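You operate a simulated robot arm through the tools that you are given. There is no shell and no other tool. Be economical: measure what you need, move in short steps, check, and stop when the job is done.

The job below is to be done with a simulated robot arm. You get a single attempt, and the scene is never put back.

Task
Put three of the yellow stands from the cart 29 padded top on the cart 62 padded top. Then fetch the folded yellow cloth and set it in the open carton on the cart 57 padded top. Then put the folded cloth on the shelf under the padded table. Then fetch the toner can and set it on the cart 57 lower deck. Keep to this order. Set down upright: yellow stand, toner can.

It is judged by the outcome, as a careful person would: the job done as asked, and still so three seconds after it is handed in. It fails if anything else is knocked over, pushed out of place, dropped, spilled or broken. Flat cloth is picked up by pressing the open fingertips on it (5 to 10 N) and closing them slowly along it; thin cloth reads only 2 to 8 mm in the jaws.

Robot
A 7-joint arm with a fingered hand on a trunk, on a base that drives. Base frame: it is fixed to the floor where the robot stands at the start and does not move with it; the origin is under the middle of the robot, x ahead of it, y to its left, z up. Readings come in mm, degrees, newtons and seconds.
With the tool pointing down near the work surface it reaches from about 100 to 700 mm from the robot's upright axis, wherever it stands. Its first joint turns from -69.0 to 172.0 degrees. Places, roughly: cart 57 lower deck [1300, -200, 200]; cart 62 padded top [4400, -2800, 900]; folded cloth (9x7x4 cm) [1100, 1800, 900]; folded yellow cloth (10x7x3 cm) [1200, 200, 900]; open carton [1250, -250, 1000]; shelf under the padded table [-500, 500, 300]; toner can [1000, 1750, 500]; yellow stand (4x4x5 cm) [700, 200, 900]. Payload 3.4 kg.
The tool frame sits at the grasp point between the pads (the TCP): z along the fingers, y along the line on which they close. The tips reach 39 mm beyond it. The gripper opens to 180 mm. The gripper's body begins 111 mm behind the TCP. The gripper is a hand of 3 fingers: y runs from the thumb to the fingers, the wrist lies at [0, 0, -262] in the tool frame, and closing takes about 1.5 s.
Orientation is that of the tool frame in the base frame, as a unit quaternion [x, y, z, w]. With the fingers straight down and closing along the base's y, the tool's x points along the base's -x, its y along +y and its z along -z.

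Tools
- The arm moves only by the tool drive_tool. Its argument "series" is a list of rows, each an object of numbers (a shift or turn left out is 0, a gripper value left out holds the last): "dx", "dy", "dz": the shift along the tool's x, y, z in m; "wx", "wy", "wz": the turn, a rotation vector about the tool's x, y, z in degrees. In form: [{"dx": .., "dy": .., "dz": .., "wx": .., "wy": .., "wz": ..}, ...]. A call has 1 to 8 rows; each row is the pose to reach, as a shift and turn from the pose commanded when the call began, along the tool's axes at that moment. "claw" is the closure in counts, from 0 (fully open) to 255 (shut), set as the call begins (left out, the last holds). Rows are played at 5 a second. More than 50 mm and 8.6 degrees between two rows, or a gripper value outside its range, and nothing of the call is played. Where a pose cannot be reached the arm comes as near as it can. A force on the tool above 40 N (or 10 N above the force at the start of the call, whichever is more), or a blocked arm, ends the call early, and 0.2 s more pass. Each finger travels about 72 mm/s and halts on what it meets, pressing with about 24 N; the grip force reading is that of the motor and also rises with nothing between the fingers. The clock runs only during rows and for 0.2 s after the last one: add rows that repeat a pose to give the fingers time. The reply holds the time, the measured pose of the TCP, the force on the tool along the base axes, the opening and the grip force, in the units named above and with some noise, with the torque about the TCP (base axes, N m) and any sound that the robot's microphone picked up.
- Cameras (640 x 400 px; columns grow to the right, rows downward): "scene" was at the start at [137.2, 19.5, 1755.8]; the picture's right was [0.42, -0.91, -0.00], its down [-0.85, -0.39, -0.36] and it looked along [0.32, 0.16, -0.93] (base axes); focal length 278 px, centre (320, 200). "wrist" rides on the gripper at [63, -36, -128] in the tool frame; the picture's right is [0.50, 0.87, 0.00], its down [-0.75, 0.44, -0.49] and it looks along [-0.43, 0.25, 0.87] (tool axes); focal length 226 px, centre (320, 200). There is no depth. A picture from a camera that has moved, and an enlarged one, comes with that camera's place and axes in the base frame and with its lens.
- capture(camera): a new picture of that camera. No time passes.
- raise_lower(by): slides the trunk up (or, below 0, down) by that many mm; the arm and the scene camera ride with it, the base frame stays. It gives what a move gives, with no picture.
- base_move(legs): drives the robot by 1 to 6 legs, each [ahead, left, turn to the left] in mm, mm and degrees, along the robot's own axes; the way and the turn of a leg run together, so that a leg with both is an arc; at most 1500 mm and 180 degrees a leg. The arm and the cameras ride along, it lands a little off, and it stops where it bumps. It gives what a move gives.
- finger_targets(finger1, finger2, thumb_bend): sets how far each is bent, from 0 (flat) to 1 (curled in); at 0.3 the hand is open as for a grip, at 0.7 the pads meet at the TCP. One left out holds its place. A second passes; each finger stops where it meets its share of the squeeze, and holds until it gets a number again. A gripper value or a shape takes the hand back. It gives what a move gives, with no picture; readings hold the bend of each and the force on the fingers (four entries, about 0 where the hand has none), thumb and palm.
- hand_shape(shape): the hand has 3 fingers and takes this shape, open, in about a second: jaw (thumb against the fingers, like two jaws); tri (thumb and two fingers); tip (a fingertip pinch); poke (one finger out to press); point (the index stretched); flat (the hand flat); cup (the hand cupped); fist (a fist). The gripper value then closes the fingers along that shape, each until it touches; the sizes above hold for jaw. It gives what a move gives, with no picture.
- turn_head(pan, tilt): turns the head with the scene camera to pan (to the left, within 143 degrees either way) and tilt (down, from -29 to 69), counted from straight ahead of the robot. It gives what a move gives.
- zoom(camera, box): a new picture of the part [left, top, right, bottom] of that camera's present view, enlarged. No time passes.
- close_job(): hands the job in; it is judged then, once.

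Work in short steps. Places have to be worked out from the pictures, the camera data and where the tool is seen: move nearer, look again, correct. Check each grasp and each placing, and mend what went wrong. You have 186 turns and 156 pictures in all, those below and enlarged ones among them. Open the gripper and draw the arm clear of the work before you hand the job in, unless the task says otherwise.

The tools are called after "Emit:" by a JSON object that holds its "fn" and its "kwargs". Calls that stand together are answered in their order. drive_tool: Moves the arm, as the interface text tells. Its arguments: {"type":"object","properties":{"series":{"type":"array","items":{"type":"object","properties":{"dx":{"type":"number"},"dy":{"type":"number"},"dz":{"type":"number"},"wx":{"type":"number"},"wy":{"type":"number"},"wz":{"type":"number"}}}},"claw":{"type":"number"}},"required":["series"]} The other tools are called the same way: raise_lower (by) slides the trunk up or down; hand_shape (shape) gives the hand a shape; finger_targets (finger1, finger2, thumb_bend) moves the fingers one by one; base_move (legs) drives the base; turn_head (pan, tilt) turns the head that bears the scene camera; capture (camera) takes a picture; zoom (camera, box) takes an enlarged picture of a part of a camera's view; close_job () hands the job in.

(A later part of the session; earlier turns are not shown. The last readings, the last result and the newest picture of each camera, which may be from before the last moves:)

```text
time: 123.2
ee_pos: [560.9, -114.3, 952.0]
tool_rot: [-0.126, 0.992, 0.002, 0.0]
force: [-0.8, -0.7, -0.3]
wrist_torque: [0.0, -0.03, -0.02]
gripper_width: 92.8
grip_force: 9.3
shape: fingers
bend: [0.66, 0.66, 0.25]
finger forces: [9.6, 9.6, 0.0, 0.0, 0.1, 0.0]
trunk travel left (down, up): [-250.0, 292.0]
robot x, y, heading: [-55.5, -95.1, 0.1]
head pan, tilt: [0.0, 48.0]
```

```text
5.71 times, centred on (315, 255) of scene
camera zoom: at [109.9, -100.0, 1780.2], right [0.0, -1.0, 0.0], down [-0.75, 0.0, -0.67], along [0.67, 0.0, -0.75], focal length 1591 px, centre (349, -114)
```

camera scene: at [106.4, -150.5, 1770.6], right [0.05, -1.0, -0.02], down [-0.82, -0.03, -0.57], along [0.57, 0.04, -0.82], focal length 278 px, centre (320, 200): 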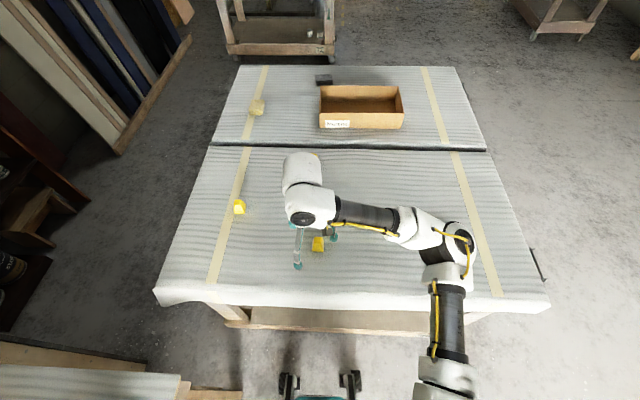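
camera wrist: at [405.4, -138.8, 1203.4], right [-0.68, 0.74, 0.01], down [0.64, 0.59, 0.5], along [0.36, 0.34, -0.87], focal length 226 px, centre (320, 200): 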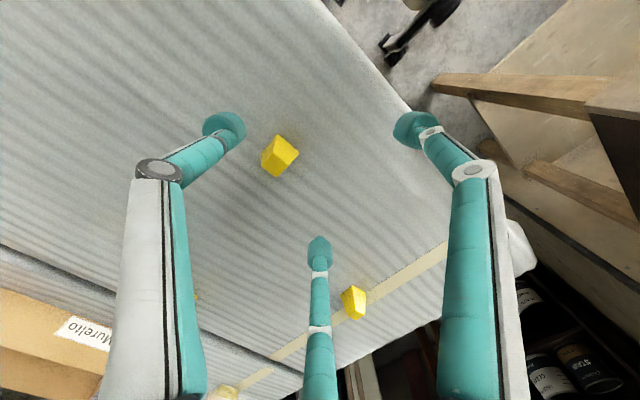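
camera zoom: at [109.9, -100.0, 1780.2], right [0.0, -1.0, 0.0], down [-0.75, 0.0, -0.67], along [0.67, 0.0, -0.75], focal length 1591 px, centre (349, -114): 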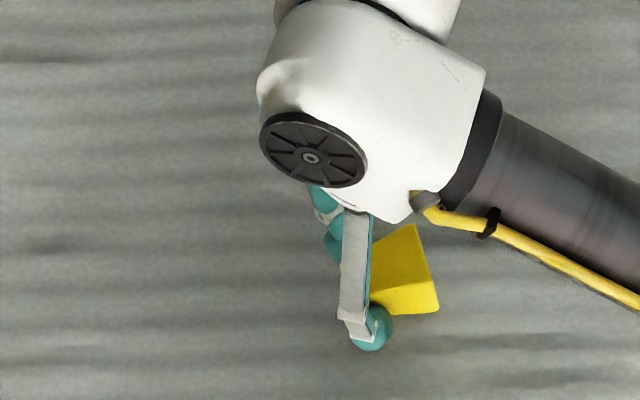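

The two-finger pinch is rigid, so the stand doesn't pivot. New plan: set it down, regrasp with the hand pre-tilted −50° (thumb up), then rotate the hand upright so the stand comes up with it.

Emit:
{"fn": "drive_tool", "kwargs": {"series": [{"dz": 0.006}, {"dz": 0.011}, {"dz": 0.014}]}}

Emit:
{"fn": "finger_targets", "kwargs": {"finger1": 0.44, "finger2": 0.44, "thumb_bend": 0.3}}

Emit:
{"fn": "drive_tool", "kwargs": {"series": [{"dz": -0.04}, {"dz": -0.08}, {"dz": -0.12}, {"dz": -0.12}]}}

Emit:
{"fn": "zoom", "kwargs": {"camera": "wrist", "box": [220, 80, 420, 260]}}

```text
time: 124.0
ee_pos: [559.9, -114.1, 938.1]
tool_rot: [-0.126, 0.992, 0.002, 0.0]
force: [0.1, 0.3, -0.7]
wrist_torque: [-0.03, 0.0, 0.05]
gripper_width: 92.8
grip_force: 9.3
shape: fingers
bend: [0.66, 0.66, 0.25]
finger forces: [9.5, 9.5, 0.0, 0.1, 0.0, 0.0]
trunk travel left (down, up): [-250.0, 292.0]
robot x, y, heading: [-56.8, -92.8, -0.1]
head pan, tilt: [0.0, 48.0]
```

```text
time: 125.0
ee_pos: [560.1, -113.8, 938.9]
tool_rot: [-0.126, 0.992, 0.002, 0.0]
force: [-1.3, -0.5, 0.4]
wrist_torque: [0.01, 0.01, 0.02]
gripper_width: 125.1
grip_force: 0.1
shape: fingers
bend: [0.44, 0.44, 0.3]
finger forces: [0.0, 0.0, 0.1, 0.0, 0.0, 0.0]
trunk travel left (down, up): [-250.0, 292.0]
robot x, y, heading: [-59.0, -95.2, -0.1]
head pan, tilt: [0.0, 48.0]
```

```text
time: 126.0
ee_pos: [558.5, -114.6, 1059.4]
tool_rot: [-0.126, 0.992, 0.002, 0.0]
force: [0.8, -0.2, -0.6]
wrist_torque: [0.02, 0.0, -0.02]
gripper_width: 125.1
grip_force: 0.0
shape: fingers
bend: [0.44, 0.44, 0.3]
finger forces: [0.0, 0.1, 0.0, 0.1, 0.0, 0.1]
trunk travel left (down, up): [-250.0, 292.0]
robot x, y, heading: [-55.7, -97.5, -0.2]
head pan, tilt: [0.0, 48.0]
```

```text
2.22 times, centred on (320, 170) of wrist
camera zoom: at [506.6, -166.2, 1186.2], right [-0.7, 0.71, 0.0], down [0.62, 0.61, 0.49], along [0.35, 0.35, -0.87], focal length 502 px, centre (320, 267)
```

zoom: 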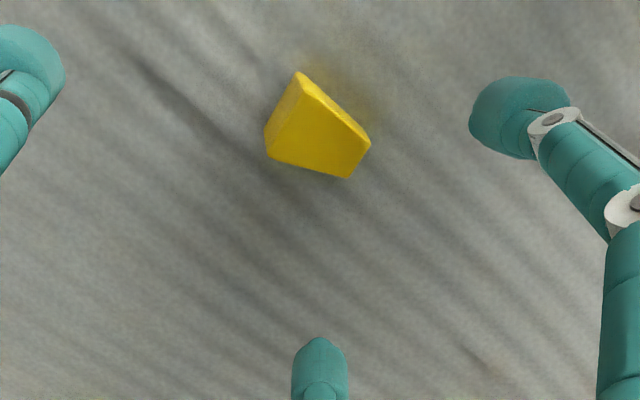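

Stand lies with its narrow end centre at (553,-90). I tilt the hand 49° about its x (thumb up) while moving to (552,-89,1000).

Emit:
{"fn": "drive_tool", "kwargs": {"series": [{"wx": 7, "dy": 0.006, "dz": 0.0}, {"wx": 14, "dy": 0.012, "dz": 0.0}, {"wx": 21, "dy": 0.018}, {"wx": 28, "dy": 0.025}, {"wx": 35, "dy": 0.026}, {"wx": 42, "dy": 0.026, "dz": 0.02}, {"wx": 49, "dy": 0.026, "dz": 0.04}, {"wx": 49, "dy": 0.026, "dz": 0.05}]}}

Emit:
{"fn": "capture", "kwargs": {"camera": "wrist"}}

Emit:
{"fn": "capture", "kwargs": {"camera": "scene"}}

```text
time: 127.8
ee_pos: [553.6, -87.7, 1005.7]
tool_rot: [-0.115, 0.903, -0.411, 0.052]
force: [-0.1, -0.5, -0.5]
wrist_torque: [0.01, 0.0, -0.05]
gripper_width: 125.0
grip_force: 0.2
shape: fingers
bend: [0.44, 0.44, 0.3]
finger forces: [0.0, 0.0, 0.1, 0.0, 0.0, 0.0]
trunk travel left (down, up): [-250.0, 292.0]
robot x, y, heading: [-54.0, -98.3, -0.3]
head pan, tilt: [0.0, 48.0]
```

```text
93 pictures are left
camera wrist: at [474.0, -34.5, 1116.7], right [-0.63, 0.43, -0.65], down [0.57, 0.82, 0.0], along [0.54, -0.37, -0.76], focal length 226 px, centre (320, 200)
```

wrist: 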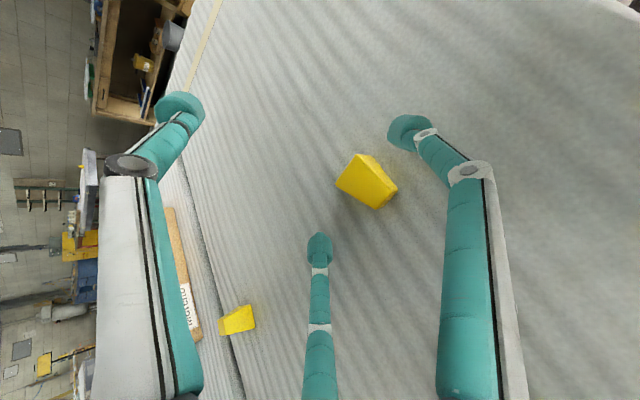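

```text
92 pictures are left
camera scene: at [110.2, -96.1, 1780.2], right [0.0, -1.0, 0.0], down [-0.75, 0.0, -0.67], along [0.67, 0.0, -0.75], focal length 278 px, centre (320, 200)
```

scene: 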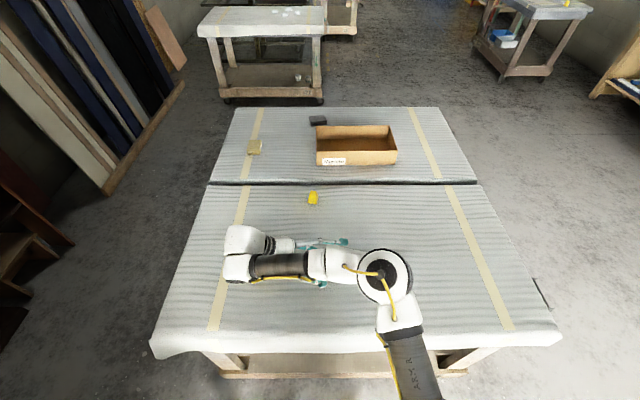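

Tilted view obtained. I zoom to see the stand precisely in this view.

Emit:
{"fn": "zoom", "kwargs": {"camera": "wrist", "box": [300, 110, 460, 250]}}

```text
2.86 times, centred on (380, 180) of wrist
camera zoom: at [474.0, -34.5, 1116.7], right [-0.63, 0.43, -0.65], down [0.57, 0.82, 0.0], along [0.54, -0.37, -0.76], focal length 646 px, centre (149, 257)
```

zoom: 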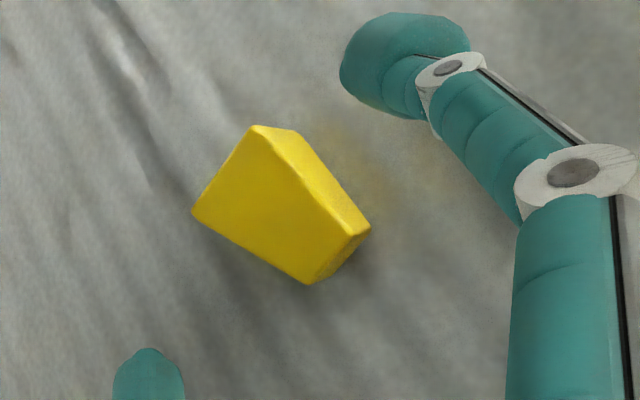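

The stand matches my estimate. I descend to 12 mm above the grasp pose, pre-close the fingers to 0.56, then go down the rest.

Emit:
{"fn": "drive_tool", "kwargs": {"series": [{"dx": 0.002, "dy": 0.015, "dz": 0.014}, {"dx": 0.002, "dy": 0.03, "dz": 0.028}, {"dx": 0.002, "dy": 0.044, "dz": 0.041}, {"dx": 0.002, "dy": 0.044, "dz": 0.041}]}}

Emit:
{"fn": "finger_targets", "kwargs": {"finger1": 0.57, "finger2": 0.57, "thumb_bend": 0.25}}

Emit:
{"fn": "drive_tool", "kwargs": {"series": [{"dy": 0.005, "dz": 0.004}, {"dy": 0.009, "dz": 0.008}, {"dy": 0.009, "dz": 0.008}]}}

Emit:
{"fn": "capture", "kwargs": {"camera": "wrist"}}

```text
time: 128.8
ee_pos: [554.8, -92.8, 946.7]
tool_rot: [-0.115, 0.903, -0.41, 0.052]
force: [0.1, -0.5, 0.5]
wrist_torque: [0.01, 0.02, -0.02]
gripper_width: 124.9
grip_force: 0.6
shape: fingers
bend: [0.44, 0.44, 0.3]
finger forces: [0.7, 0.7, 0.0, 0.0, 0.1, 0.0]
trunk travel left (down, up): [-250.0, 292.0]
robot x, y, heading: [-56.1, -93.3, 0.2]
head pan, tilt: [0.0, 48.0]
```

```text
time: 129.8
ee_pos: [555.0, -92.6, 945.9]
tool_rot: [-0.115, 0.903, -0.41, 0.053]
force: [0.5, 0.3, 0.5]
wrist_torque: [-0.01, 0.06, 0.01]
gripper_width: 111.6
grip_force: 0.1
shape: fingers
bend: [0.56, 0.56, 0.25]
finger forces: [0.0, 0.0, 0.1, 0.1, 0.0, 0.1]
trunk travel left (down, up): [-250.0, 292.0]
robot x, y, heading: [-54.7, -96.4, 0.1]
head pan, tilt: [0.0, 48.0]
```

```text
time: 130.6
ee_pos: [551.8, -92.6, 936.2]
tool_rot: [-0.115, 0.903, -0.41, 0.052]
force: [-0.6, 0.8, 1.9]
wrist_torque: [0.0, -0.02, 0.01]
gripper_width: 110.7
grip_force: 1.1
shape: fingers
bend: [0.56, 0.56, 0.25]
finger forces: [1.0, 0.9, 0.0, 0.1, 0.0, 0.1]
trunk travel left (down, up): [-250.0, 292.0]
robot x, y, heading: [-56.7, -94.5, -0.3]
head pan, tilt: [0.0, 48.0]
```

```text
90 pictures are left
camera wrist: at [472.2, -39.0, 1046.7], right [-0.63, 0.43, -0.65], down [0.57, 0.82, 0.0], along [0.54, -0.37, -0.76], focal length 226 px, centre (320, 200)
```

wrist: 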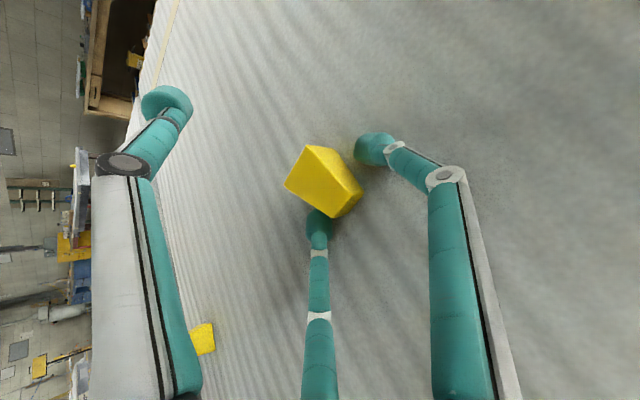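

Fingers flank the stand. Close the pair.

Emit:
{"fn": "finger_targets", "kwargs": {"finger1": 0.8, "finger2": 0.8}}

Emit:
{"fn": "drive_tool", "kwargs": {"series": [{"dy": -0.008, "dz": -0.007}, {"dy": -0.019, "dz": -0.017}, {"dy": -0.03, "dz": -0.027}, {"dy": -0.03, "dz": -0.027}]}}

Emit:
{"fn": "capture", "kwargs": {"camera": "wrist"}}

```text
time: 131.6
ee_pos: [552.7, -92.5, 935.7]
tool_rot: [-0.115, 0.903, -0.411, 0.053]
force: [0.2, -0.4, -0.7]
wrist_torque: [0.0, -0.03, -0.03]
gripper_width: 93.8
grip_force: 9.9
shape: fingers
bend: [0.65, 0.65, 0.25]
finger forces: [9.3, 9.5, 0.0, 0.0, 0.0, 0.0]
trunk travel left (down, up): [-250.0, 292.0]
robot x, y, heading: [-56.4, -96.3, -0.1]
head pan, tilt: [0.0, 48.0]
```

```text
time: 132.6
ee_pos: [551.2, -91.1, 976.1]
tool_rot: [-0.114, 0.903, -0.411, 0.052]
force: [-0.1, 0.4, 0.0]
wrist_torque: [0.02, 0.02, -0.02]
gripper_width: 93.8
grip_force: 9.2
shape: fingers
bend: [0.65, 0.65, 0.25]
finger forces: [9.4, 9.5, 0.0, 0.0, 0.0, 0.0]
trunk travel left (down, up): [-250.0, 292.0]
robot x, y, heading: [-53.4, -91.3, -0.0]
head pan, tilt: [0.0, 48.0]
```

```text
89 pictures are left
camera wrist: at [471.5, -37.2, 1086.7], right [-0.63, 0.43, -0.65], down [0.57, 0.82, 0.0], along [0.54, -0.37, -0.76], focal length 226 px, centre (320, 200)
```

wrist: 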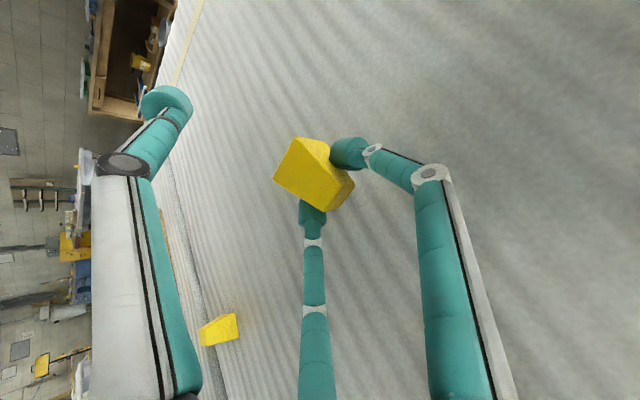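

Held firmly. Now I rotate the hand back by 54° (to about +5°), which brings the stand up by the same angle, and look.

Emit:
{"fn": "drive_tool", "kwargs": {"series": [{"wx": -7, "dy": -0.008, "dz": -0.007}, {"wx": -14, "dy": -0.015, "dz": -0.013}, {"wx": -22, "dy": -0.015, "dz": -0.013}, {"wx": -30, "dy": -0.015, "dz": -0.013}, {"wx": -38, "dy": -0.015, "dz": -0.013}, {"wx": -46, "dy": -0.015, "dz": -0.013}, {"wx": -54, "dy": -0.015, "dz": -0.013}, {"wx": -54, "dy": -0.015, "dz": -0.013}]}}

Emit:
{"fn": "zoom", "kwargs": {"camera": "wrist", "box": [220, 80, 420, 260]}}

Emit:
{"fn": "zoom", "kwargs": {"camera": "scene", "box": [240, 200, 390, 300]}}

```text
time: 134.4
ee_pos: [550.0, -91.7, 995.9]
tool_rot: [-0.127, 0.991, 0.046, -0.006]
force: [0.2, 0.2, -0.2]
wrist_torque: [-0.02, 0.03, -0.01]
gripper_width: 93.8
grip_force: 9.5
shape: fingers
bend: [0.65, 0.65, 0.25]
finger forces: [9.4, 9.4, 0.1, 0.0, 0.1, 0.0]
trunk travel left (down, up): [-250.0, 292.0]
robot x, y, heading: [-57.0, -95.2, -0.1]
head pan, tilt: [0.0, 48.0]
```

```text
2.22 times, centred on (320, 170) of wrist
camera zoom: at [501.1, -153.2, 1119.6], right [-0.7, 0.71, 0.08], down [0.63, 0.56, 0.53], along [0.33, 0.42, -0.84], focal length 502 px, centre (320, 267)
```

zoom: 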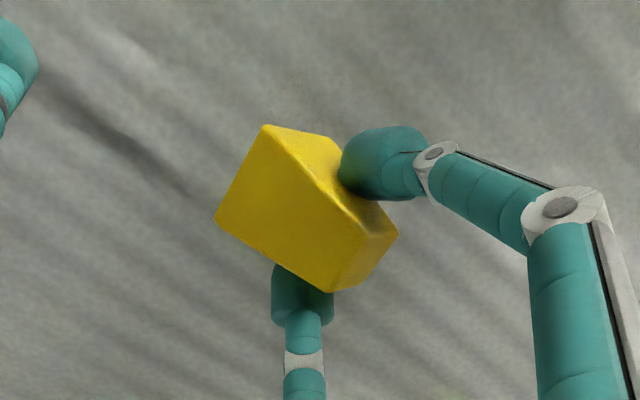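

```text
4.00 times, centred on (315, 250) of scene
camera zoom: at [109.7, -101.3, 1780.3], right [0.0, -1.0, 0.0], down [-0.75, 0.0, -0.67], along [0.67, 0.0, -0.75], focal length 1114 px, centre (340, 0)
```

zoom: 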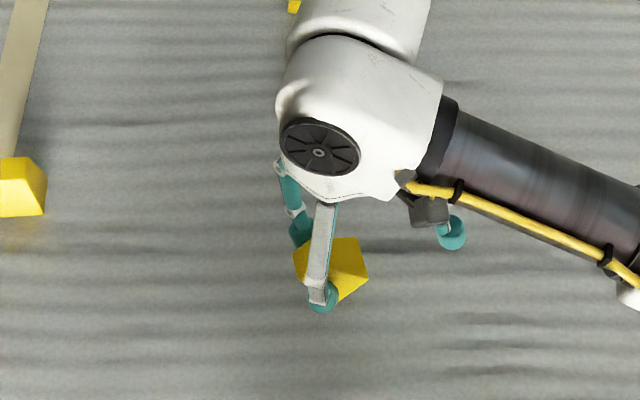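

The stand is now about 45° from upright, base edge down. I lower to near contact.

Emit:
{"fn": "drive_tool", "kwargs": {"series": [{"dy": -0.0015, "dz": 0.018}, {"dy": -0.003, "dz": 0.034}, {"dy": -0.0035, "dz": 0.04}, {"dy": -0.004, "dz": 0.044}, {"dy": -0.004, "dz": 0.046}, {"dy": -0.004, "dz": 0.046}]}}

```text
time: 135.8
ee_pos: [550.0, -89.5, 951.0]
tool_rot: [-0.126, 0.991, 0.045, -0.005]
force: [-0.1, 4.1, 12.2]
wrist_torque: [0.23, 0.0, -0.02]
gripper_width: 94.5
grip_force: 12.4
shape: fingers
bend: [0.66, 0.65, 0.25]
finger forces: [12.1, 12.2, 0.0, 0.0, 0.1, 0.0]
trunk travel left (down, up): [-250.0, 292.0]
robot x, y, heading: [-51.3, -97.8, -0.1]
head pan, tilt: [0.0, 48.0]
```

Contact at TCP 951 (12 N), as computed. Now drag the hand 24 mm toward −y so the stand pivots up on its edge.

Emit:
{"fn": "drive_tool", "kwargs": {"series": [{"dy": -0.005, "dz": -0.0005}, {"dy": -0.01, "dz": -0.001}, {"dy": -0.015, "dz": -0.001}, {"dy": -0.02, "dz": -0.0005}, {"dy": -0.024, "dz": 0.001}, {"dy": -0.024, "dz": 0.001}]}}

Emit:
{"fn": "zoom", "kwargs": {"camera": "wrist", "box": [220, 80, 420, 260]}}

```text
time: 137.2
ee_pos: [555.3, -112.7, 947.3]
tool_rot: [-0.126, 0.991, 0.045, -0.004]
force: [0.9, 3.2, 11.9]
wrist_torque: [0.24, -0.06, -0.04]
gripper_width: 93.0
grip_force: 13.0
shape: fingers
bend: [0.67, 0.67, 0.25]
finger forces: [12.0, 13.2, 0.0, 0.0, 0.0, 0.1]
trunk travel left (down, up): [-250.0, 292.0]
robot x, y, heading: [-54.0, -92.8, -0.2]
head pan, tilt: [0.0, 48.0]
```

```text
2.22 times, centred on (320, 170) of wrist
camera zoom: at [505.9, -175.5, 1071.4], right [-0.7, 0.71, 0.08], down [0.63, 0.56, 0.53], along [0.33, 0.42, -0.84], focal length 502 px, centre (320, 267)
```

zoom: 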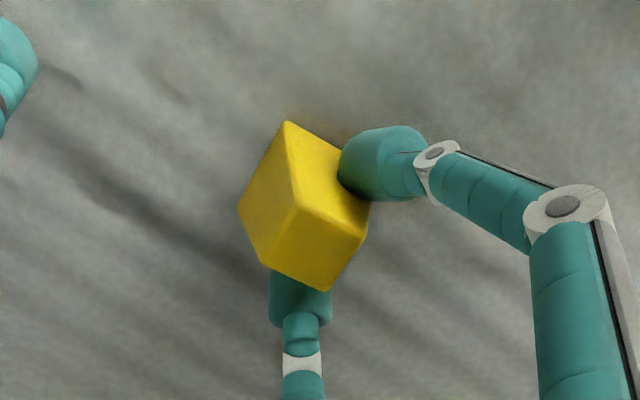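

It is pivoting up nicely, nearly upright. A bit more: 8 mm −y and 3 mm down.

Emit:
{"fn": "drive_tool", "kwargs": {"series": [{"dy": -0.004, "dz": 0.0005}, {"dy": -0.008, "dz": 0.0015}, {"dy": -0.009, "dz": 0.003}, {"dy": -0.009, "dz": 0.003}]}}

Emit:
{"fn": "zoom", "kwargs": {"camera": "wrist", "box": [220, 80, 420, 260]}}

```text
time: 138.2
ee_pos: [557.8, -121.6, 945.3]
tool_rot: [-0.127, 0.991, 0.045, -0.004]
force: [-0.6, 7.8, 22.0]
wrist_torque: [0.57, 0.06, 0.0]
gripper_width: 97.7
grip_force: 14.3
shape: fingers
bend: [0.67, 0.67, 0.25]
finger forces: [14.2, 14.6, 0.0, 0.0, 0.1, 0.0]
trunk travel left (down, up): [-250.0, 292.0]
robot x, y, heading: [-56.9, -96.1, -0.1]
head pan, tilt: [0.0, 48.0]
```

```text
2.22 times, centred on (320, 170) of wrist
camera zoom: at [507.7, -183.2, 1068.8], right [-0.7, 0.71, 0.08], down [0.63, 0.57, 0.53], along [0.33, 0.42, -0.84], focal length 502 px, centre (320, 267)
```

zoom: 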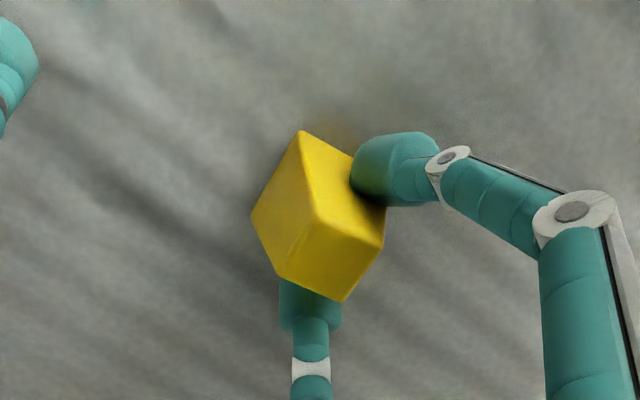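

The base appears seated. The two-finger pinch is a sound grip itself, so I lift with it and check attitude.

Emit:
{"fn": "drive_tool", "kwargs": {"series": [{"dz": -0.005}, {"dz": -0.015}, {"dz": -0.04}, {"dz": -0.07}, {"dz": -0.07}]}}

Emit:
{"fn": "zoom", "kwargs": {"camera": "wrist", "box": [220, 80, 420, 260]}}

Emit:
{"fn": "zoom", "kwargs": {"camera": "scene", "box": [240, 200, 390, 300]}}

```text
time: 139.4
ee_pos: [560.4, -127.7, 1012.0]
tool_rot: [-0.125, 0.991, 0.045, -0.006]
force: [0.2, 0.9, 0.0]
wrist_torque: [0.03, -0.01, 0.01]
gripper_width: 93.0
grip_force: 9.6
shape: fingers
bend: [0.66, 0.66, 0.25]
finger forces: [10.0, 10.0, 0.0, 0.1, 0.1, 0.0]
trunk travel left (down, up): [-250.0, 292.0]
robot x, y, heading: [-52.8, -96.1, -0.1]
head pan, tilt: [0.0, 48.0]
```

```text
2.22 times, centred on (320, 170) of wrist
camera zoom: at [511.0, -190.3, 1136.0], right [-0.7, 0.71, 0.08], down [0.63, 0.57, 0.53], along [0.33, 0.42, -0.85], focal length 502 px, centre (320, 267)
```

zoom: 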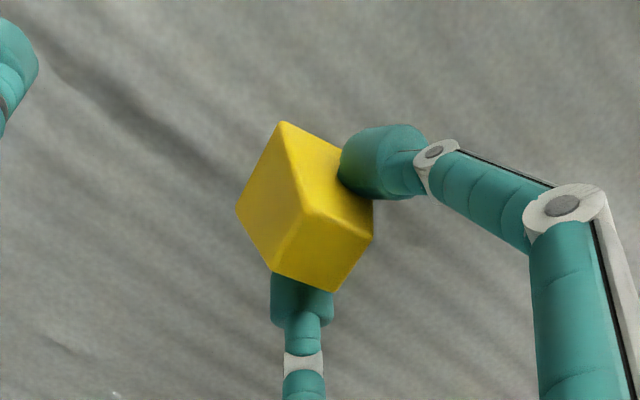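

```text
4.00 times, centred on (315, 250) of scene
camera zoom: at [110.6, -99.6, 1780.1], right [0.0, -1.0, 0.0], down [-0.75, 0.0, -0.67], along [0.67, 0.0, -0.75], focal length 1114 px, centre (340, 0)
```

zoom: 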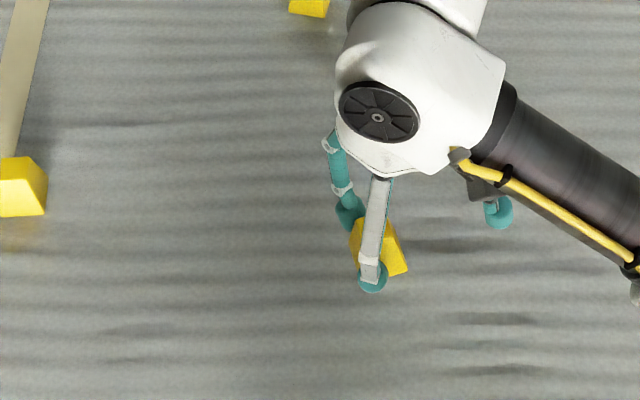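

Still tilted ~20° (base toward −y), which will settle on contact. Raise a bit and carry it to cart 62.

Emit:
{"fn": "drive_tool", "kwargs": {"series": [{"dz": -0.025}, {"dz": -0.05}, {"dz": -0.05}]}}

Emit:
{"fn": "base_move", "kwargs": {"legs": [[-60, 0, 0], [0, -1400, 0], [1350, -450, 0], [1350, -550, 0], [600, -404, 0]]}}

Emit:
{"fn": "capture", "kwargs": {"camera": "scene"}}

Emit:
{"fn": "capture", "kwargs": {"camera": "wrist"}}

```text
time: 140.2
ee_pos: [562.4, -130.9, 1061.4]
tool_rot: [-0.126, 0.991, 0.044, -0.006]
force: [0.2, 0.6, 0.0]
wrist_torque: [-0.02, 0.01, 0.0]
gripper_width: 93.0
grip_force: 10.1
shape: fingers
bend: [0.66, 0.66, 0.25]
finger forces: [10.1, 10.0, 0.0, 0.1, 0.0, 0.1]
trunk travel left (down, up): [-250.0, 292.0]
robot x, y, heading: [-55.2, -95.6, 0.1]
head pan, tilt: [0.0, 48.0]
```

```text
time: 164.8
ee_pos: [3823.8, -2876.9, 1061.7]
tool_rot: [-0.122, 0.991, 0.045, -0.006]
force: [0.0, -0.5, -1.3]
wrist_torque: [-0.01, -0.01, 0.01]
gripper_width: 93.4
grip_force: 10.0
shape: fingers
bend: [0.66, 0.66, 0.25]
finger forces: [10.0, 10.0, 0.0, 0.0, 0.1, 0.1]
trunk travel left (down, up): [-250.0, 292.0]
robot x, y, heading: [3204.9, -2833.9, -0.6]
head pan, tilt: [0.0, 48.0]
```

```text
82 pictures are left
camera scene: at [3372.3, -2840.8, 1780.2], right [-0.01, -1.0, 0.0], down [-0.75, 0.01, -0.67], along [0.67, 0.0, -0.75], focal length 278 px, centre (320, 200)
```

scene: 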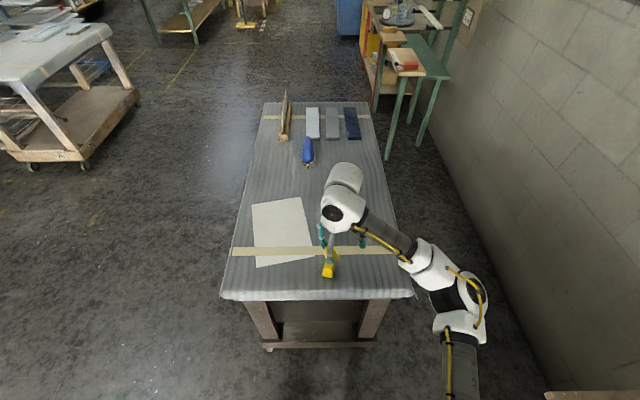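

```text
81 pictures are left
camera wrist: at [3774.3, -2939.0, 1184.7], right [-0.69, 0.72, 0.08], down [0.64, 0.56, 0.53], along [0.34, 0.42, -0.84], focal length 226 px, centre (320, 200)
```

wrist: 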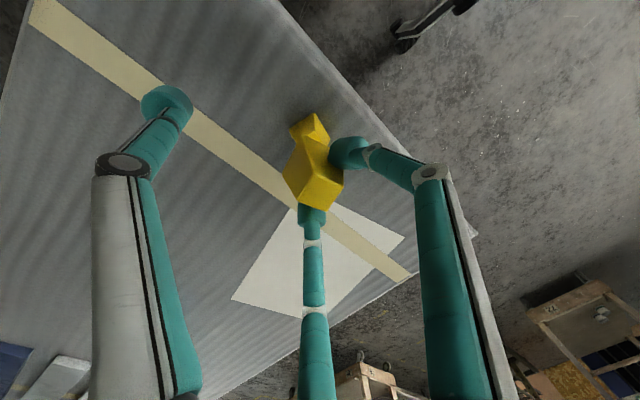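

S1 stands as placed. I shift the base right ~90 mm so the new spot (3830,-3010) is within easy reach.

Emit:
{"fn": "base_move", "kwargs": {"legs": [[30, -90, 0.6]]}}

```text
time: 165.9
ee_pos: [3850.1, -2915.7, 1063.6]
tool_rot: [-0.129, 0.991, 0.03, -0.007]
force: [0.0, 0.9, -0.5]
wrist_torque: [-0.19, -0.05, 0.02]
gripper_width: 93.0
grip_force: 10.1
shape: fingers
bend: [0.66, 0.66, 0.25]
finger forces: [9.9, 10.0, 0.0, 0.0, 0.0, 0.0]
trunk travel left (down, up): [-250.0, 292.0]
robot x, y, heading: [3234.9, -2916.4, -0.2]
head pan, tilt: [0.0, 48.0]
```

Arm is still settling after the base move. I move toward the spot and re-read.

Emit:
{"fn": "drive_tool", "kwargs": {"series": [{"dx": 0.012, "dy": -0.025}, {"dx": 0.024, "dy": -0.048}, {"dx": 0.033, "dy": -0.065}, {"dx": 0.033, "dy": -0.065}, {"dx": 0.033, "dy": -0.065, "dz": 0.03}, {"dx": 0.033, "dy": -0.065, "dz": 0.06}, {"dx": 0.033, "dy": -0.065, "dz": 0.06}]}}

Emit:
{"fn": "capture", "kwargs": {"camera": "wrist"}}

```text
time: 167.5
ee_pos: [3831.4, -2990.1, 1002.8]
tool_rot: [-0.132, 0.991, 0.034, -0.003]
force: [0.0, 1.4, 0.4]
wrist_torque: [-0.11, -0.05, -0.02]
gripper_width: 92.7
grip_force: 10.3
shape: fingers
bend: [0.66, 0.66, 0.25]
finger forces: [10.0, 10.0, 0.1, 0.1, 0.1, 0.0]
trunk travel left (down, up): [-250.0, 292.0]
robot x, y, heading: [3237.7, -2912.3, 0.1]
head pan, tilt: [0.0, 48.0]
```

```text
80 pictures are left
camera wrist: at [3781.1, -3050.0, 1127.3], right [-0.71, 0.7, 0.06], down [0.62, 0.58, 0.52], along [0.33, 0.41, -0.85], focal length 226 px, centre (320, 200)
```

wrist: 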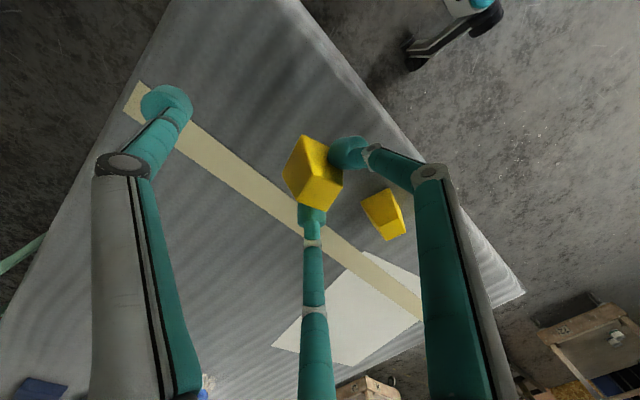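

About 30 mm short in y; I move on 30 mm more away from S1.

Emit:
{"fn": "drive_tool", "kwargs": {"series": [{"dx": 0.004, "dy": -0.015}, {"dx": 0.008, "dy": -0.03}, {"dx": 0.008, "dy": -0.03}, {"dx": 0.008, "dy": -0.03}]}}

```text
time: 168.5
ee_pos: [3831.8, -3039.3, 999.0]
tool_rot: [-0.131, 0.991, 0.041, -0.003]
force: [0.2, 0.4, -0.3]
wrist_torque: [-0.01, 0.01, 0.0]
gripper_width: 92.8
grip_force: 10.2
shape: fingers
bend: [0.66, 0.66, 0.25]
finger forces: [10.0, 10.0, 0.1, 0.0, 0.1, 0.1]
trunk travel left (down, up): [-250.0, 292.0]
robot x, y, heading: [3237.9, -2917.5, -0.0]
head pan, tilt: [0.0, 48.0]
```

Good: C is near (3829,-3027). Lower to contact.

Emit:
{"fn": "drive_tool", "kwargs": {"series": [{"dy": -0.0015, "dz": 0.02}, {"dy": -0.003, "dz": 0.036}, {"dy": -0.004, "dz": 0.043}, {"dy": -0.004, "dz": 0.047}, {"dy": -0.004, "dz": 0.05}, {"dy": -0.004, "dz": 0.05}]}}

Emit:
{"fn": "zoom", "kwargs": {"camera": "wrist", "box": [220, 80, 420, 260]}}

```text
time: 169.9
ee_pos: [3832.7, -3031.9, 947.1]
tool_rot: [-0.131, 0.991, 0.039, -0.003]
force: [0.6, -1.4, 5.1]
wrist_torque: [-0.06, -0.02, 0.01]
gripper_width: 90.5
grip_force: 11.3
shape: fingers
bend: [0.67, 0.66, 0.25]
finger forces: [11.2, 11.0, 0.1, 0.0, 0.0, 0.0]
trunk travel left (down, up): [-250.0, 292.0]
robot x, y, heading: [3234.6, -2912.3, -0.1]
head pan, tilt: [0.0, 48.0]
```

```text
2.22 times, centred on (320, 170) of wrist
camera zoom: at [3782.3, -3093.8, 1071.4], right [-0.71, 0.7, 0.06], down [0.62, 0.58, 0.53], along [0.33, 0.41, -0.85], focal length 502 px, centre (320, 267)
```

zoom: 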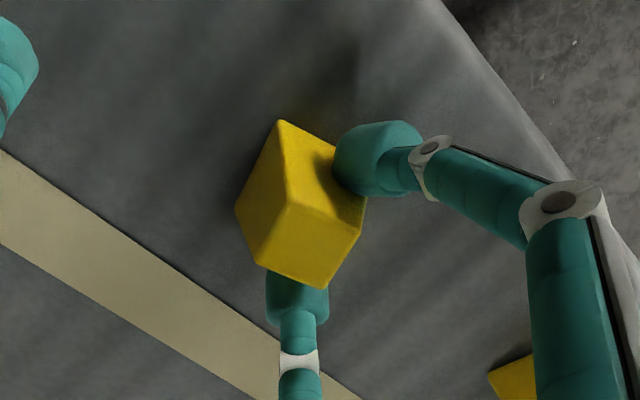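

Contact at 947 (5 N). I drag 8 mm toward −y with 2 mm more down to flatten it, then release.

Emit:
{"fn": "drive_tool", "kwargs": {"series": [{"dy": -0.004, "dz": 0.001}, {"dy": -0.008, "dz": 0.002}, {"dy": -0.011, "dz": 0.003}, {"dy": -0.011, "dz": 0.003}]}}

Emit:
{"fn": "finger_targets", "kwargs": {"finger1": 0.5, "finger2": 0.5}}

Emit:
{"fn": "zoom", "kwargs": {"camera": "wrist", "box": [220, 80, 420, 260]}}

```text
time: 170.9
ee_pos: [3833.5, -3050.2, 944.5]
tool_rot: [-0.131, 0.991, 0.042, -0.001]
force: [-1.7, 4.2, 20.5]
wrist_torque: [0.3, 0.1, 0.01]
gripper_width: 93.1
grip_force: 14.5
shape: fingers
bend: [0.67, 0.67, 0.25]
finger forces: [14.5, 14.3, 0.0, 0.0, 0.0, 0.0]
trunk travel left (down, up): [-250.0, 292.0]
robot x, y, heading: [3233.2, -2916.3, -0.0]
head pan, tilt: [0.0, 48.0]
```

```text
time: 171.9
ee_pos: [3835.1, -3051.3, 942.7]
tool_rot: [-0.131, 0.991, 0.043, -0.004]
force: [0.0, -0.2, -0.2]
wrist_torque: [0.01, 0.03, -0.02]
gripper_width: 121.4
grip_force: 0.1
shape: fingers
bend: [0.5, 0.5, 0.25]
finger forces: [0.0, 0.0, 0.1, 0.0, 0.1, 0.0]
trunk travel left (down, up): [-250.0, 292.0]
robot x, y, heading: [3235.7, -2917.8, 0.1]
head pan, tilt: [0.0, 48.0]
```

```text
2.22 times, centred on (320, 170) of wrist
camera zoom: at [3784.9, -3113.0, 1066.3], right [-0.71, 0.7, 0.07], down [0.62, 0.57, 0.53], along [0.33, 0.42, -0.84], focal length 502 px, centre (320, 267)
```

zoom: 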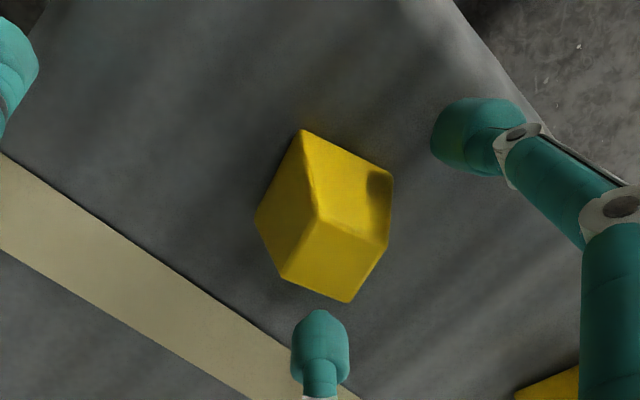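

It looks upright. I lift straight out and untilt the hand, then check.

Emit:
{"fn": "drive_tool", "kwargs": {"series": [{"dy": 0.002, "dz": -0.03}, {"dy": 0.006, "dz": -0.07}, {"dy": 0.01, "dz": -0.11, "wx": 3}, {"dy": 0.012, "dz": -0.14, "wx": 5}, {"dy": 0.012, "dz": -0.14, "wx": 5}]}}

Emit:
{"fn": "capture", "kwargs": {"camera": "wrist"}}

```text
time: 173.1
ee_pos: [3832.0, -3051.1, 1083.3]
tool_rot: [-0.13, 0.991, -0.002, 0.003]
force: [0.0, -0.2, -0.2]
wrist_torque: [-0.02, -0.01, 0.02]
gripper_width: 120.9
grip_force: 0.1
shape: fingers
bend: [0.5, 0.5, 0.25]
finger forces: [0.0, 0.0, 0.1, 0.0, 0.0, 0.1]
trunk travel left (down, up): [-250.0, 292.0]
robot x, y, heading: [3237.0, -2916.6, -0.1]
head pan, tilt: [0.0, 48.0]
```

```text
77 pictures are left
camera wrist: at [3780.1, -3103.2, 1212.3], right [-0.71, 0.71, -0.01], down [0.61, 0.62, 0.49], along [0.35, 0.35, -0.87], focal length 226 px, centre (320, 200)
```

wrist: 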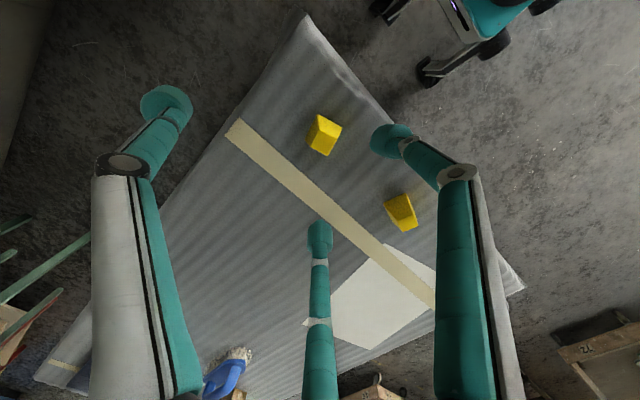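

Both stands are upright. Back to cart 29 for the third (at ~(664,200)).

Emit:
{"fn": "base_move", "kwargs": {"legs": [[-640, 420, 0], [-1350, 550, 0], [-1390, 450, 0], [0, 1420, 0]]}}

```text
time: 197.3
ee_pos: [638.4, -129.7, 1085.6]
tool_rot: [-0.093, 0.996, 0.0, 0.002]
force: [0.6, -0.6, 0.3]
wrist_torque: [0.01, 0.0, 0.01]
gripper_width: 121.3
grip_force: 0.1
shape: fingers
bend: [0.5, 0.5, 0.25]
finger forces: [0.0, 0.0, 0.0, 0.0, 0.1, 0.1]
trunk travel left (down, up): [-250.0, 292.0]
robot x, y, heading: [51.6, 53.3, -4.1]
head pan, tilt: [0.0, 48.0]
```

Landed at (52,53) with heading −4°. I straighten the heading and look.

Emit:
{"fn": "base_move", "kwargs": {"legs": [[0, -40, 4.1]]}}

Emit:
{"fn": "capture", "kwargs": {"camera": "wrist"}}

Emit:
{"fn": "capture", "kwargs": {"camera": "scene"}}

```text
time: 198.2
ee_pos: [646.0, -97.3, 1090.2]
tool_rot: [-0.131, 0.991, -0.012, 0.004]
force: [-0.3, 0.8, -0.4]
wrist_torque: [-0.15, -0.02, 0.01]
gripper_width: 121.1
grip_force: 0.1
shape: fingers
bend: [0.5, 0.5, 0.25]
finger forces: [0.0, 0.1, 0.0, 0.1, 0.1, 0.0]
trunk travel left (down, up): [-250.0, 292.0]
robot x, y, heading: [52.2, 18.9, -0.4]
head pan, tilt: [0.0, 48.0]
```

```text
76 pictures are left
camera wrist: at [592.8, -146.4, 1217.8], right [-0.71, 0.71, -0.02], down [0.61, 0.63, 0.48], along [0.36, 0.33, -0.87], focal length 226 px, centre (320, 200)
```

wrist: 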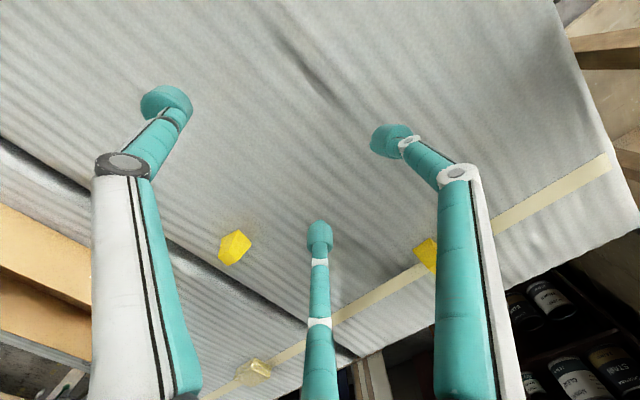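

```text
75 pictures are left
camera scene: at [219.8, 19.8, 1780.2], right [0.0, -1.0, 0.0], down [-0.75, 0.0, -0.67], along [0.67, 0.0, -0.75], focal length 278 px, centre (320, 200)
```

scene: 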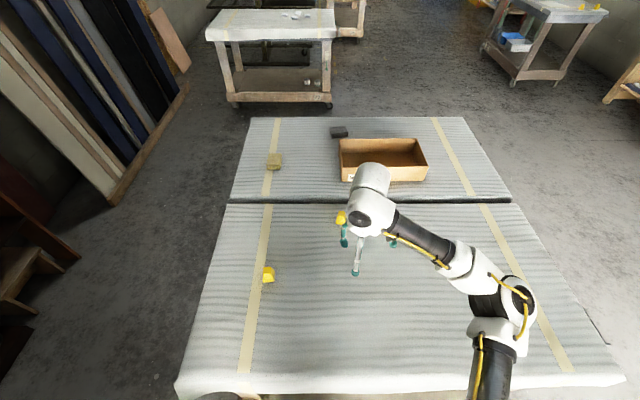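

Stand 3 is at about (661,196). I move the hand over it and look from above.

Emit:
{"fn": "drive_tool", "kwargs": {"series": [{"dx": -0.012, "dy": 0.04}, {"dx": -0.024, "dy": 0.08}, {"dx": -0.036, "dy": 0.12}, {"dx": -0.048, "dy": 0.16}, {"dx": -0.06, "dy": 0.2, "wx": -0.7, "wy": -0.2}, {"dx": -0.067, "dy": 0.23, "dz": 0.02, "wx": -1, "wy": -0.3}, {"dx": -0.067, "dy": 0.23, "dz": 0.04, "wx": -1.2, "wy": -0.3}, {"dx": -0.067, "dy": 0.23, "dz": 0.04, "wx": -1.2, "wy": -0.3}]}}

Emit:
{"fn": "zoom", "kwargs": {"camera": "wrist", "box": [220, 80, 420, 260]}}

```text
time: 200.0
ee_pos: [647.1, 151.5, 1045.0]
tool_rot: [-0.13, 0.991, -0.005, 0.007]
force: [-0.7, 0.8, 0.1]
wrist_torque: [-0.03, 0.0, 0.0]
gripper_width: 121.7
grip_force: 0.2
shape: fingers
bend: [0.5, 0.5, 0.25]
finger forces: [0.0, 0.0, 0.0, 0.0, 0.1, 0.1]
trunk travel left (down, up): [-250.0, 292.0]
robot x, y, heading: [52.1, 21.1, -0.4]
head pan, tilt: [0.0, 48.0]
```

```text
2.22 times, centred on (320, 170) of wrist
camera zoom: at [592.8, 99.9, 1171.8], right [-0.71, 0.71, -0.02], down [0.61, 0.62, 0.5], along [0.36, 0.34, -0.87], focal length 502 px, centre (320, 267)
```

zoom: 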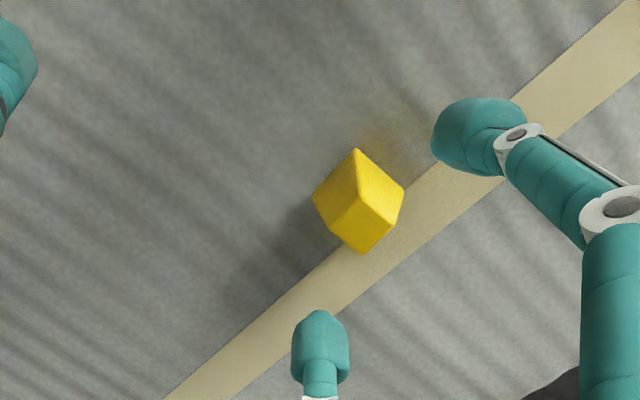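

Stand 3: centre (659,192), yaw +6°. I align the hand (yaw 6°), for the two-finger pinch with thumb open, and go to z≈955.

Emit:
{"fn": "drive_tool", "kwargs": {"series": [{"dx": -0.01, "dy": 0.013, "wz": 4.5, "wx": -0.5, "wy": 0.7}, {"dx": -0.02, "dy": 0.026, "wz": 9, "wx": -0.5, "wy": 0.7}, {"dx": -0.02, "dy": 0.026, "dz": 0.04, "wz": 9, "wx": -0.5, "wy": 0.7}, {"dx": -0.02, "dy": 0.026, "dz": 0.075, "wz": 9, "wx": -0.5, "wy": 0.7}, {"dx": -0.02, "dy": 0.026, "dz": 0.085, "wz": 9, "wx": -0.5, "wy": 0.7}, {"dx": -0.02, "dy": 0.026, "dz": 0.085, "wz": 9, "wx": -0.5, "wy": 0.7}]}}

Emit:
{"fn": "zoom", "kwargs": {"camera": "wrist", "box": [220, 80, 420, 260]}}

```text
time: 201.4
ee_pos: [661.1, 175.5, 959.5]
tool_rot: [-0.052, 0.999, 0.002, 0.0]
force: [-0.4, 1.0, -1.1]
wrist_torque: [-0.02, -0.07, -0.02]
gripper_width: 121.1
grip_force: 0.1
shape: fingers
bend: [0.5, 0.5, 0.25]
finger forces: [0.0, 0.1, 0.1, 0.0, 0.1, 0.0]
trunk travel left (down, up): [-250.0, 292.0]
robot x, y, heading: [56.7, 16.0, -0.2]
head pan, tilt: [0.0, 48.0]
```

```text
2.22 times, centred on (320, 170) of wrist
camera zoom: at [602.4, 132.0, 1087.2], right [-0.59, 0.81, 0.0], down [0.7, 0.51, 0.49], along [0.4, 0.29, -0.87], focal length 502 px, centre (320, 267)
```

zoom: 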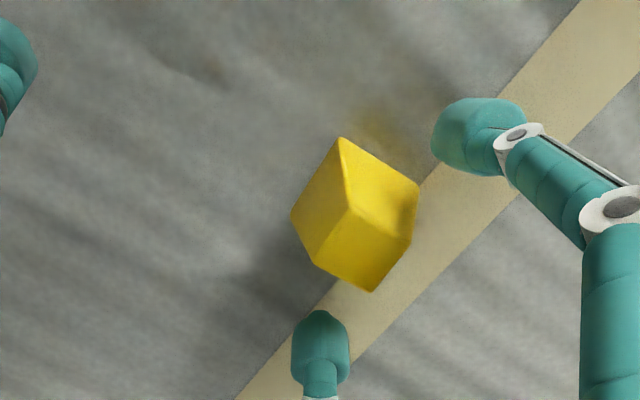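

Centre confirmed (659,190). Small shift, lower to 937, and pinch with both fingers.

Emit:
{"fn": "drive_tool", "kwargs": {"series": [{"dx": 0.001, "dy": 0.005, "dz": 0.008}, {"dx": 0.001, "dy": 0.005, "dz": 0.016}, {"dx": 0.001, "dy": 0.005, "dz": 0.021}, {"dx": 0.001, "dy": 0.005, "dz": 0.021}]}}

Emit:
{"fn": "finger_targets", "kwargs": {"finger1": 0.8, "finger2": 0.8}}

Emit:
{"fn": "zoom", "kwargs": {"camera": "wrist", "box": [220, 80, 420, 260]}}

```text
time: 202.4
ee_pos: [660.1, 179.3, 941.4]
tool_rot: [-0.053, 0.999, 0.003, 0.0]
force: [0.4, -0.3, -0.6]
wrist_torque: [-0.02, 0.0, 0.01]
gripper_width: 121.7
grip_force: 0.1
shape: fingers
bend: [0.5, 0.5, 0.25]
finger forces: [0.1, 0.1, 0.0, 0.0, 0.1, 0.1]
trunk travel left (down, up): [-250.0, 292.0]
robot x, y, heading: [53.7, 21.1, -0.4]
head pan, tilt: [0.0, 48.0]
```

```text
time: 203.4
ee_pos: [659.7, 175.2, 940.3]
tool_rot: [-0.052, 0.999, 0.003, -0.001]
force: [0.1, -0.2, 0.5]
wrist_torque: [-0.01, -0.03, 0.01]
gripper_width: 95.4
grip_force: 9.8
shape: fingers
bend: [0.63, 0.63, 0.25]
finger forces: [9.4, 9.5, 0.0, 0.0, 0.0, 0.1]
trunk travel left (down, up): [-250.0, 292.0]
robot x, y, heading: [55.4, 16.2, -0.0]
head pan, tilt: [0.0, 48.0]
```

```text
2.22 times, centred on (320, 170) of wrist
camera zoom: at [600.9, 131.3, 1067.9], right [-0.59, 0.81, 0.01], down [0.7, 0.51, 0.5], along [0.4, 0.3, -0.87], focal length 502 px, centre (320, 267)
```

zoom: 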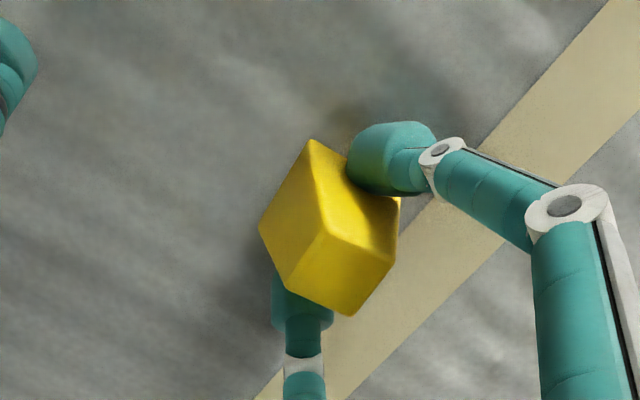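

Pinched evenly (9.5 N each), stand upright. Lift and verify.

Emit:
{"fn": "drive_tool", "kwargs": {"series": [{"dz": -0.01}, {"dz": -0.025}, {"dz": -0.06}, {"dz": -0.1}, {"dz": -0.13}, {"dz": -0.13}]}}

Emit:
{"fn": "zoom", "kwargs": {"camera": "wrist", "box": [220, 80, 420, 260]}}

```text
time: 204.8
ee_pos: [661.8, 173.3, 1069.6]
tool_rot: [-0.052, 0.999, 0.004, 0.0]
force: [-0.2, 0.0, -0.1]
wrist_torque: [-0.01, -0.01, -0.01]
gripper_width: 95.5
grip_force: 9.2
shape: fingers
bend: [0.64, 0.63, 0.25]
finger forces: [9.4, 9.4, 0.0, 0.0, 0.0, 0.0]
trunk travel left (down, up): [-250.0, 292.0]
robot x, y, heading: [56.3, 19.1, -0.3]
head pan, tilt: [0.0, 48.0]
```

```text
2.22 times, centred on (320, 170) of wrist
camera zoom: at [602.4, 129.2, 1197.5], right [-0.59, 0.81, 0.01], down [0.7, 0.51, 0.5], along [0.4, 0.3, -0.87], focal length 502 px, centre (320, 267)
```

zoom: 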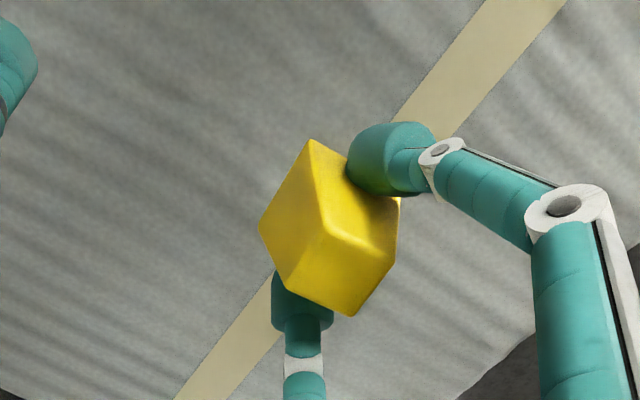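

Excellent grip. Drive to cart 62 again, stopping short to check.

Emit:
{"fn": "base_move", "kwargs": {"legs": [[-160, 0, 0], [0, -1480, 0], [1350, -450, 0], [1350, -550, 0]]}}

```text
time: 226.9
ee_pos: [3236.1, -2381.9, 1070.5]
tool_rot: [-0.034, 0.999, 0.003, 0.0]
force: [0.1, -0.2, -0.4]
wrist_torque: [-0.05, 0.0, 0.03]
gripper_width: 95.0
grip_force: 9.6
shape: fingers
bend: [0.64, 0.63, 0.25]
finger forces: [9.4, 9.4, 0.2, 0.0, 0.0, 0.0]
trunk travel left (down, up): [-250.0, 292.0]
robot x, y, heading: [2624.8, -2515.4, -2.2]
head pan, tilt: [0.0, 48.0]
```

On course. Correct heading and go to about (3350,-2960).

Emit:
{"fn": "base_move", "kwargs": {"legs": [[0, 0, 2.2], [650, -440, 0], [75, 0, 0]]}}

Emit:
{"fn": "capture", "kwargs": {"camera": "wrist"}}

Emit:
{"fn": "capture", "kwargs": {"camera": "scene"}}

```text
time: 232.1
ee_pos: [3954.1, -2796.0, 1071.9]
tool_rot: [-0.059, 0.998, 0.002, 0.001]
force: [-0.7, -0.5, -0.2]
wrist_torque: [-0.01, 0.02, 0.0]
gripper_width: 95.1
grip_force: 9.6
shape: fingers
bend: [0.64, 0.63, 0.25]
finger forces: [9.5, 9.4, 0.0, 0.0, 0.1, 0.1]
trunk travel left (down, up): [-250.0, 292.0]
robot x, y, heading: [3349.7, -2962.5, 0.6]
head pan, tilt: [0.0, 48.0]
```

```text
70 pictures are left
camera wrist: at [3895.2, -2841.6, 1198.4], right [-0.6, 0.8, 0.0], down [0.7, 0.52, 0.5], along [0.4, 0.3, -0.87], focal length 226 px, centre (320, 200)
```

wrist: 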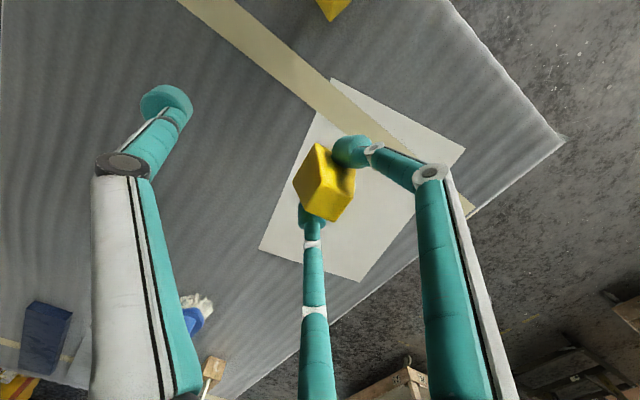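

```text
69 pictures are left
camera scene: at [3518.4, -2963.5, 1780.0], right [0.01, -1.0, 0.0], down [-0.75, -0.01, -0.67], along [0.67, 0.01, -0.75], focal length 278 px, centre (320, 200)
```

scene: 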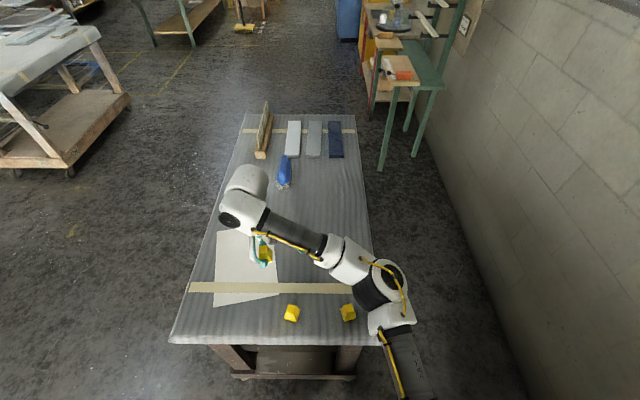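

Clear region at (3960,-2950). I move 160 mm to −y, then start lowering.

Emit:
{"fn": "drive_tool", "kwargs": {"series": [{"dx": 0.003, "dy": -0.04}, {"dx": 0.006, "dy": -0.08}, {"dx": 0.01, "dy": -0.12}, {"dx": 0.013, "dy": -0.16}, {"dx": 0.013, "dy": -0.16, "dz": 0.04}, {"dx": 0.013, "dy": -0.16, "dz": 0.08}, {"dx": 0.013, "dy": -0.16, "dz": 0.11}, {"dx": 0.013, "dy": -0.16, "dz": 0.11}]}}

Emit:
{"fn": "capture", "kwargs": {"camera": "wrist"}}

```text
time: 233.9
ee_pos: [3957.7, -2956.7, 962.2]
tool_rot: [-0.059, 0.998, 0.003, 0.003]
force: [-0.2, -0.1, -0.5]
wrist_torque: [-0.02, 0.0, 0.04]
gripper_width: 95.0
grip_force: 8.9
shape: fingers
bend: [0.64, 0.63, 0.25]
finger forces: [9.2, 9.3, 0.1, 0.1, 0.1, 0.1]
trunk travel left (down, up): [-250.0, 292.0]
robot x, y, heading: [3348.5, -2959.4, 0.7]
head pan, tilt: [0.0, 48.0]
```

```text
68 pictures are left
camera wrist: at [3898.0, -3001.5, 1088.7], right [-0.6, 0.8, 0.0], down [0.69, 0.52, 0.5], along [0.4, 0.3, -0.87], focal length 226 px, centre (320, 200)
```

wrist: 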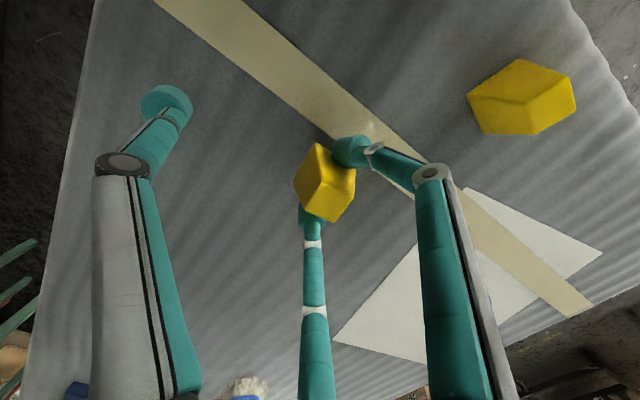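

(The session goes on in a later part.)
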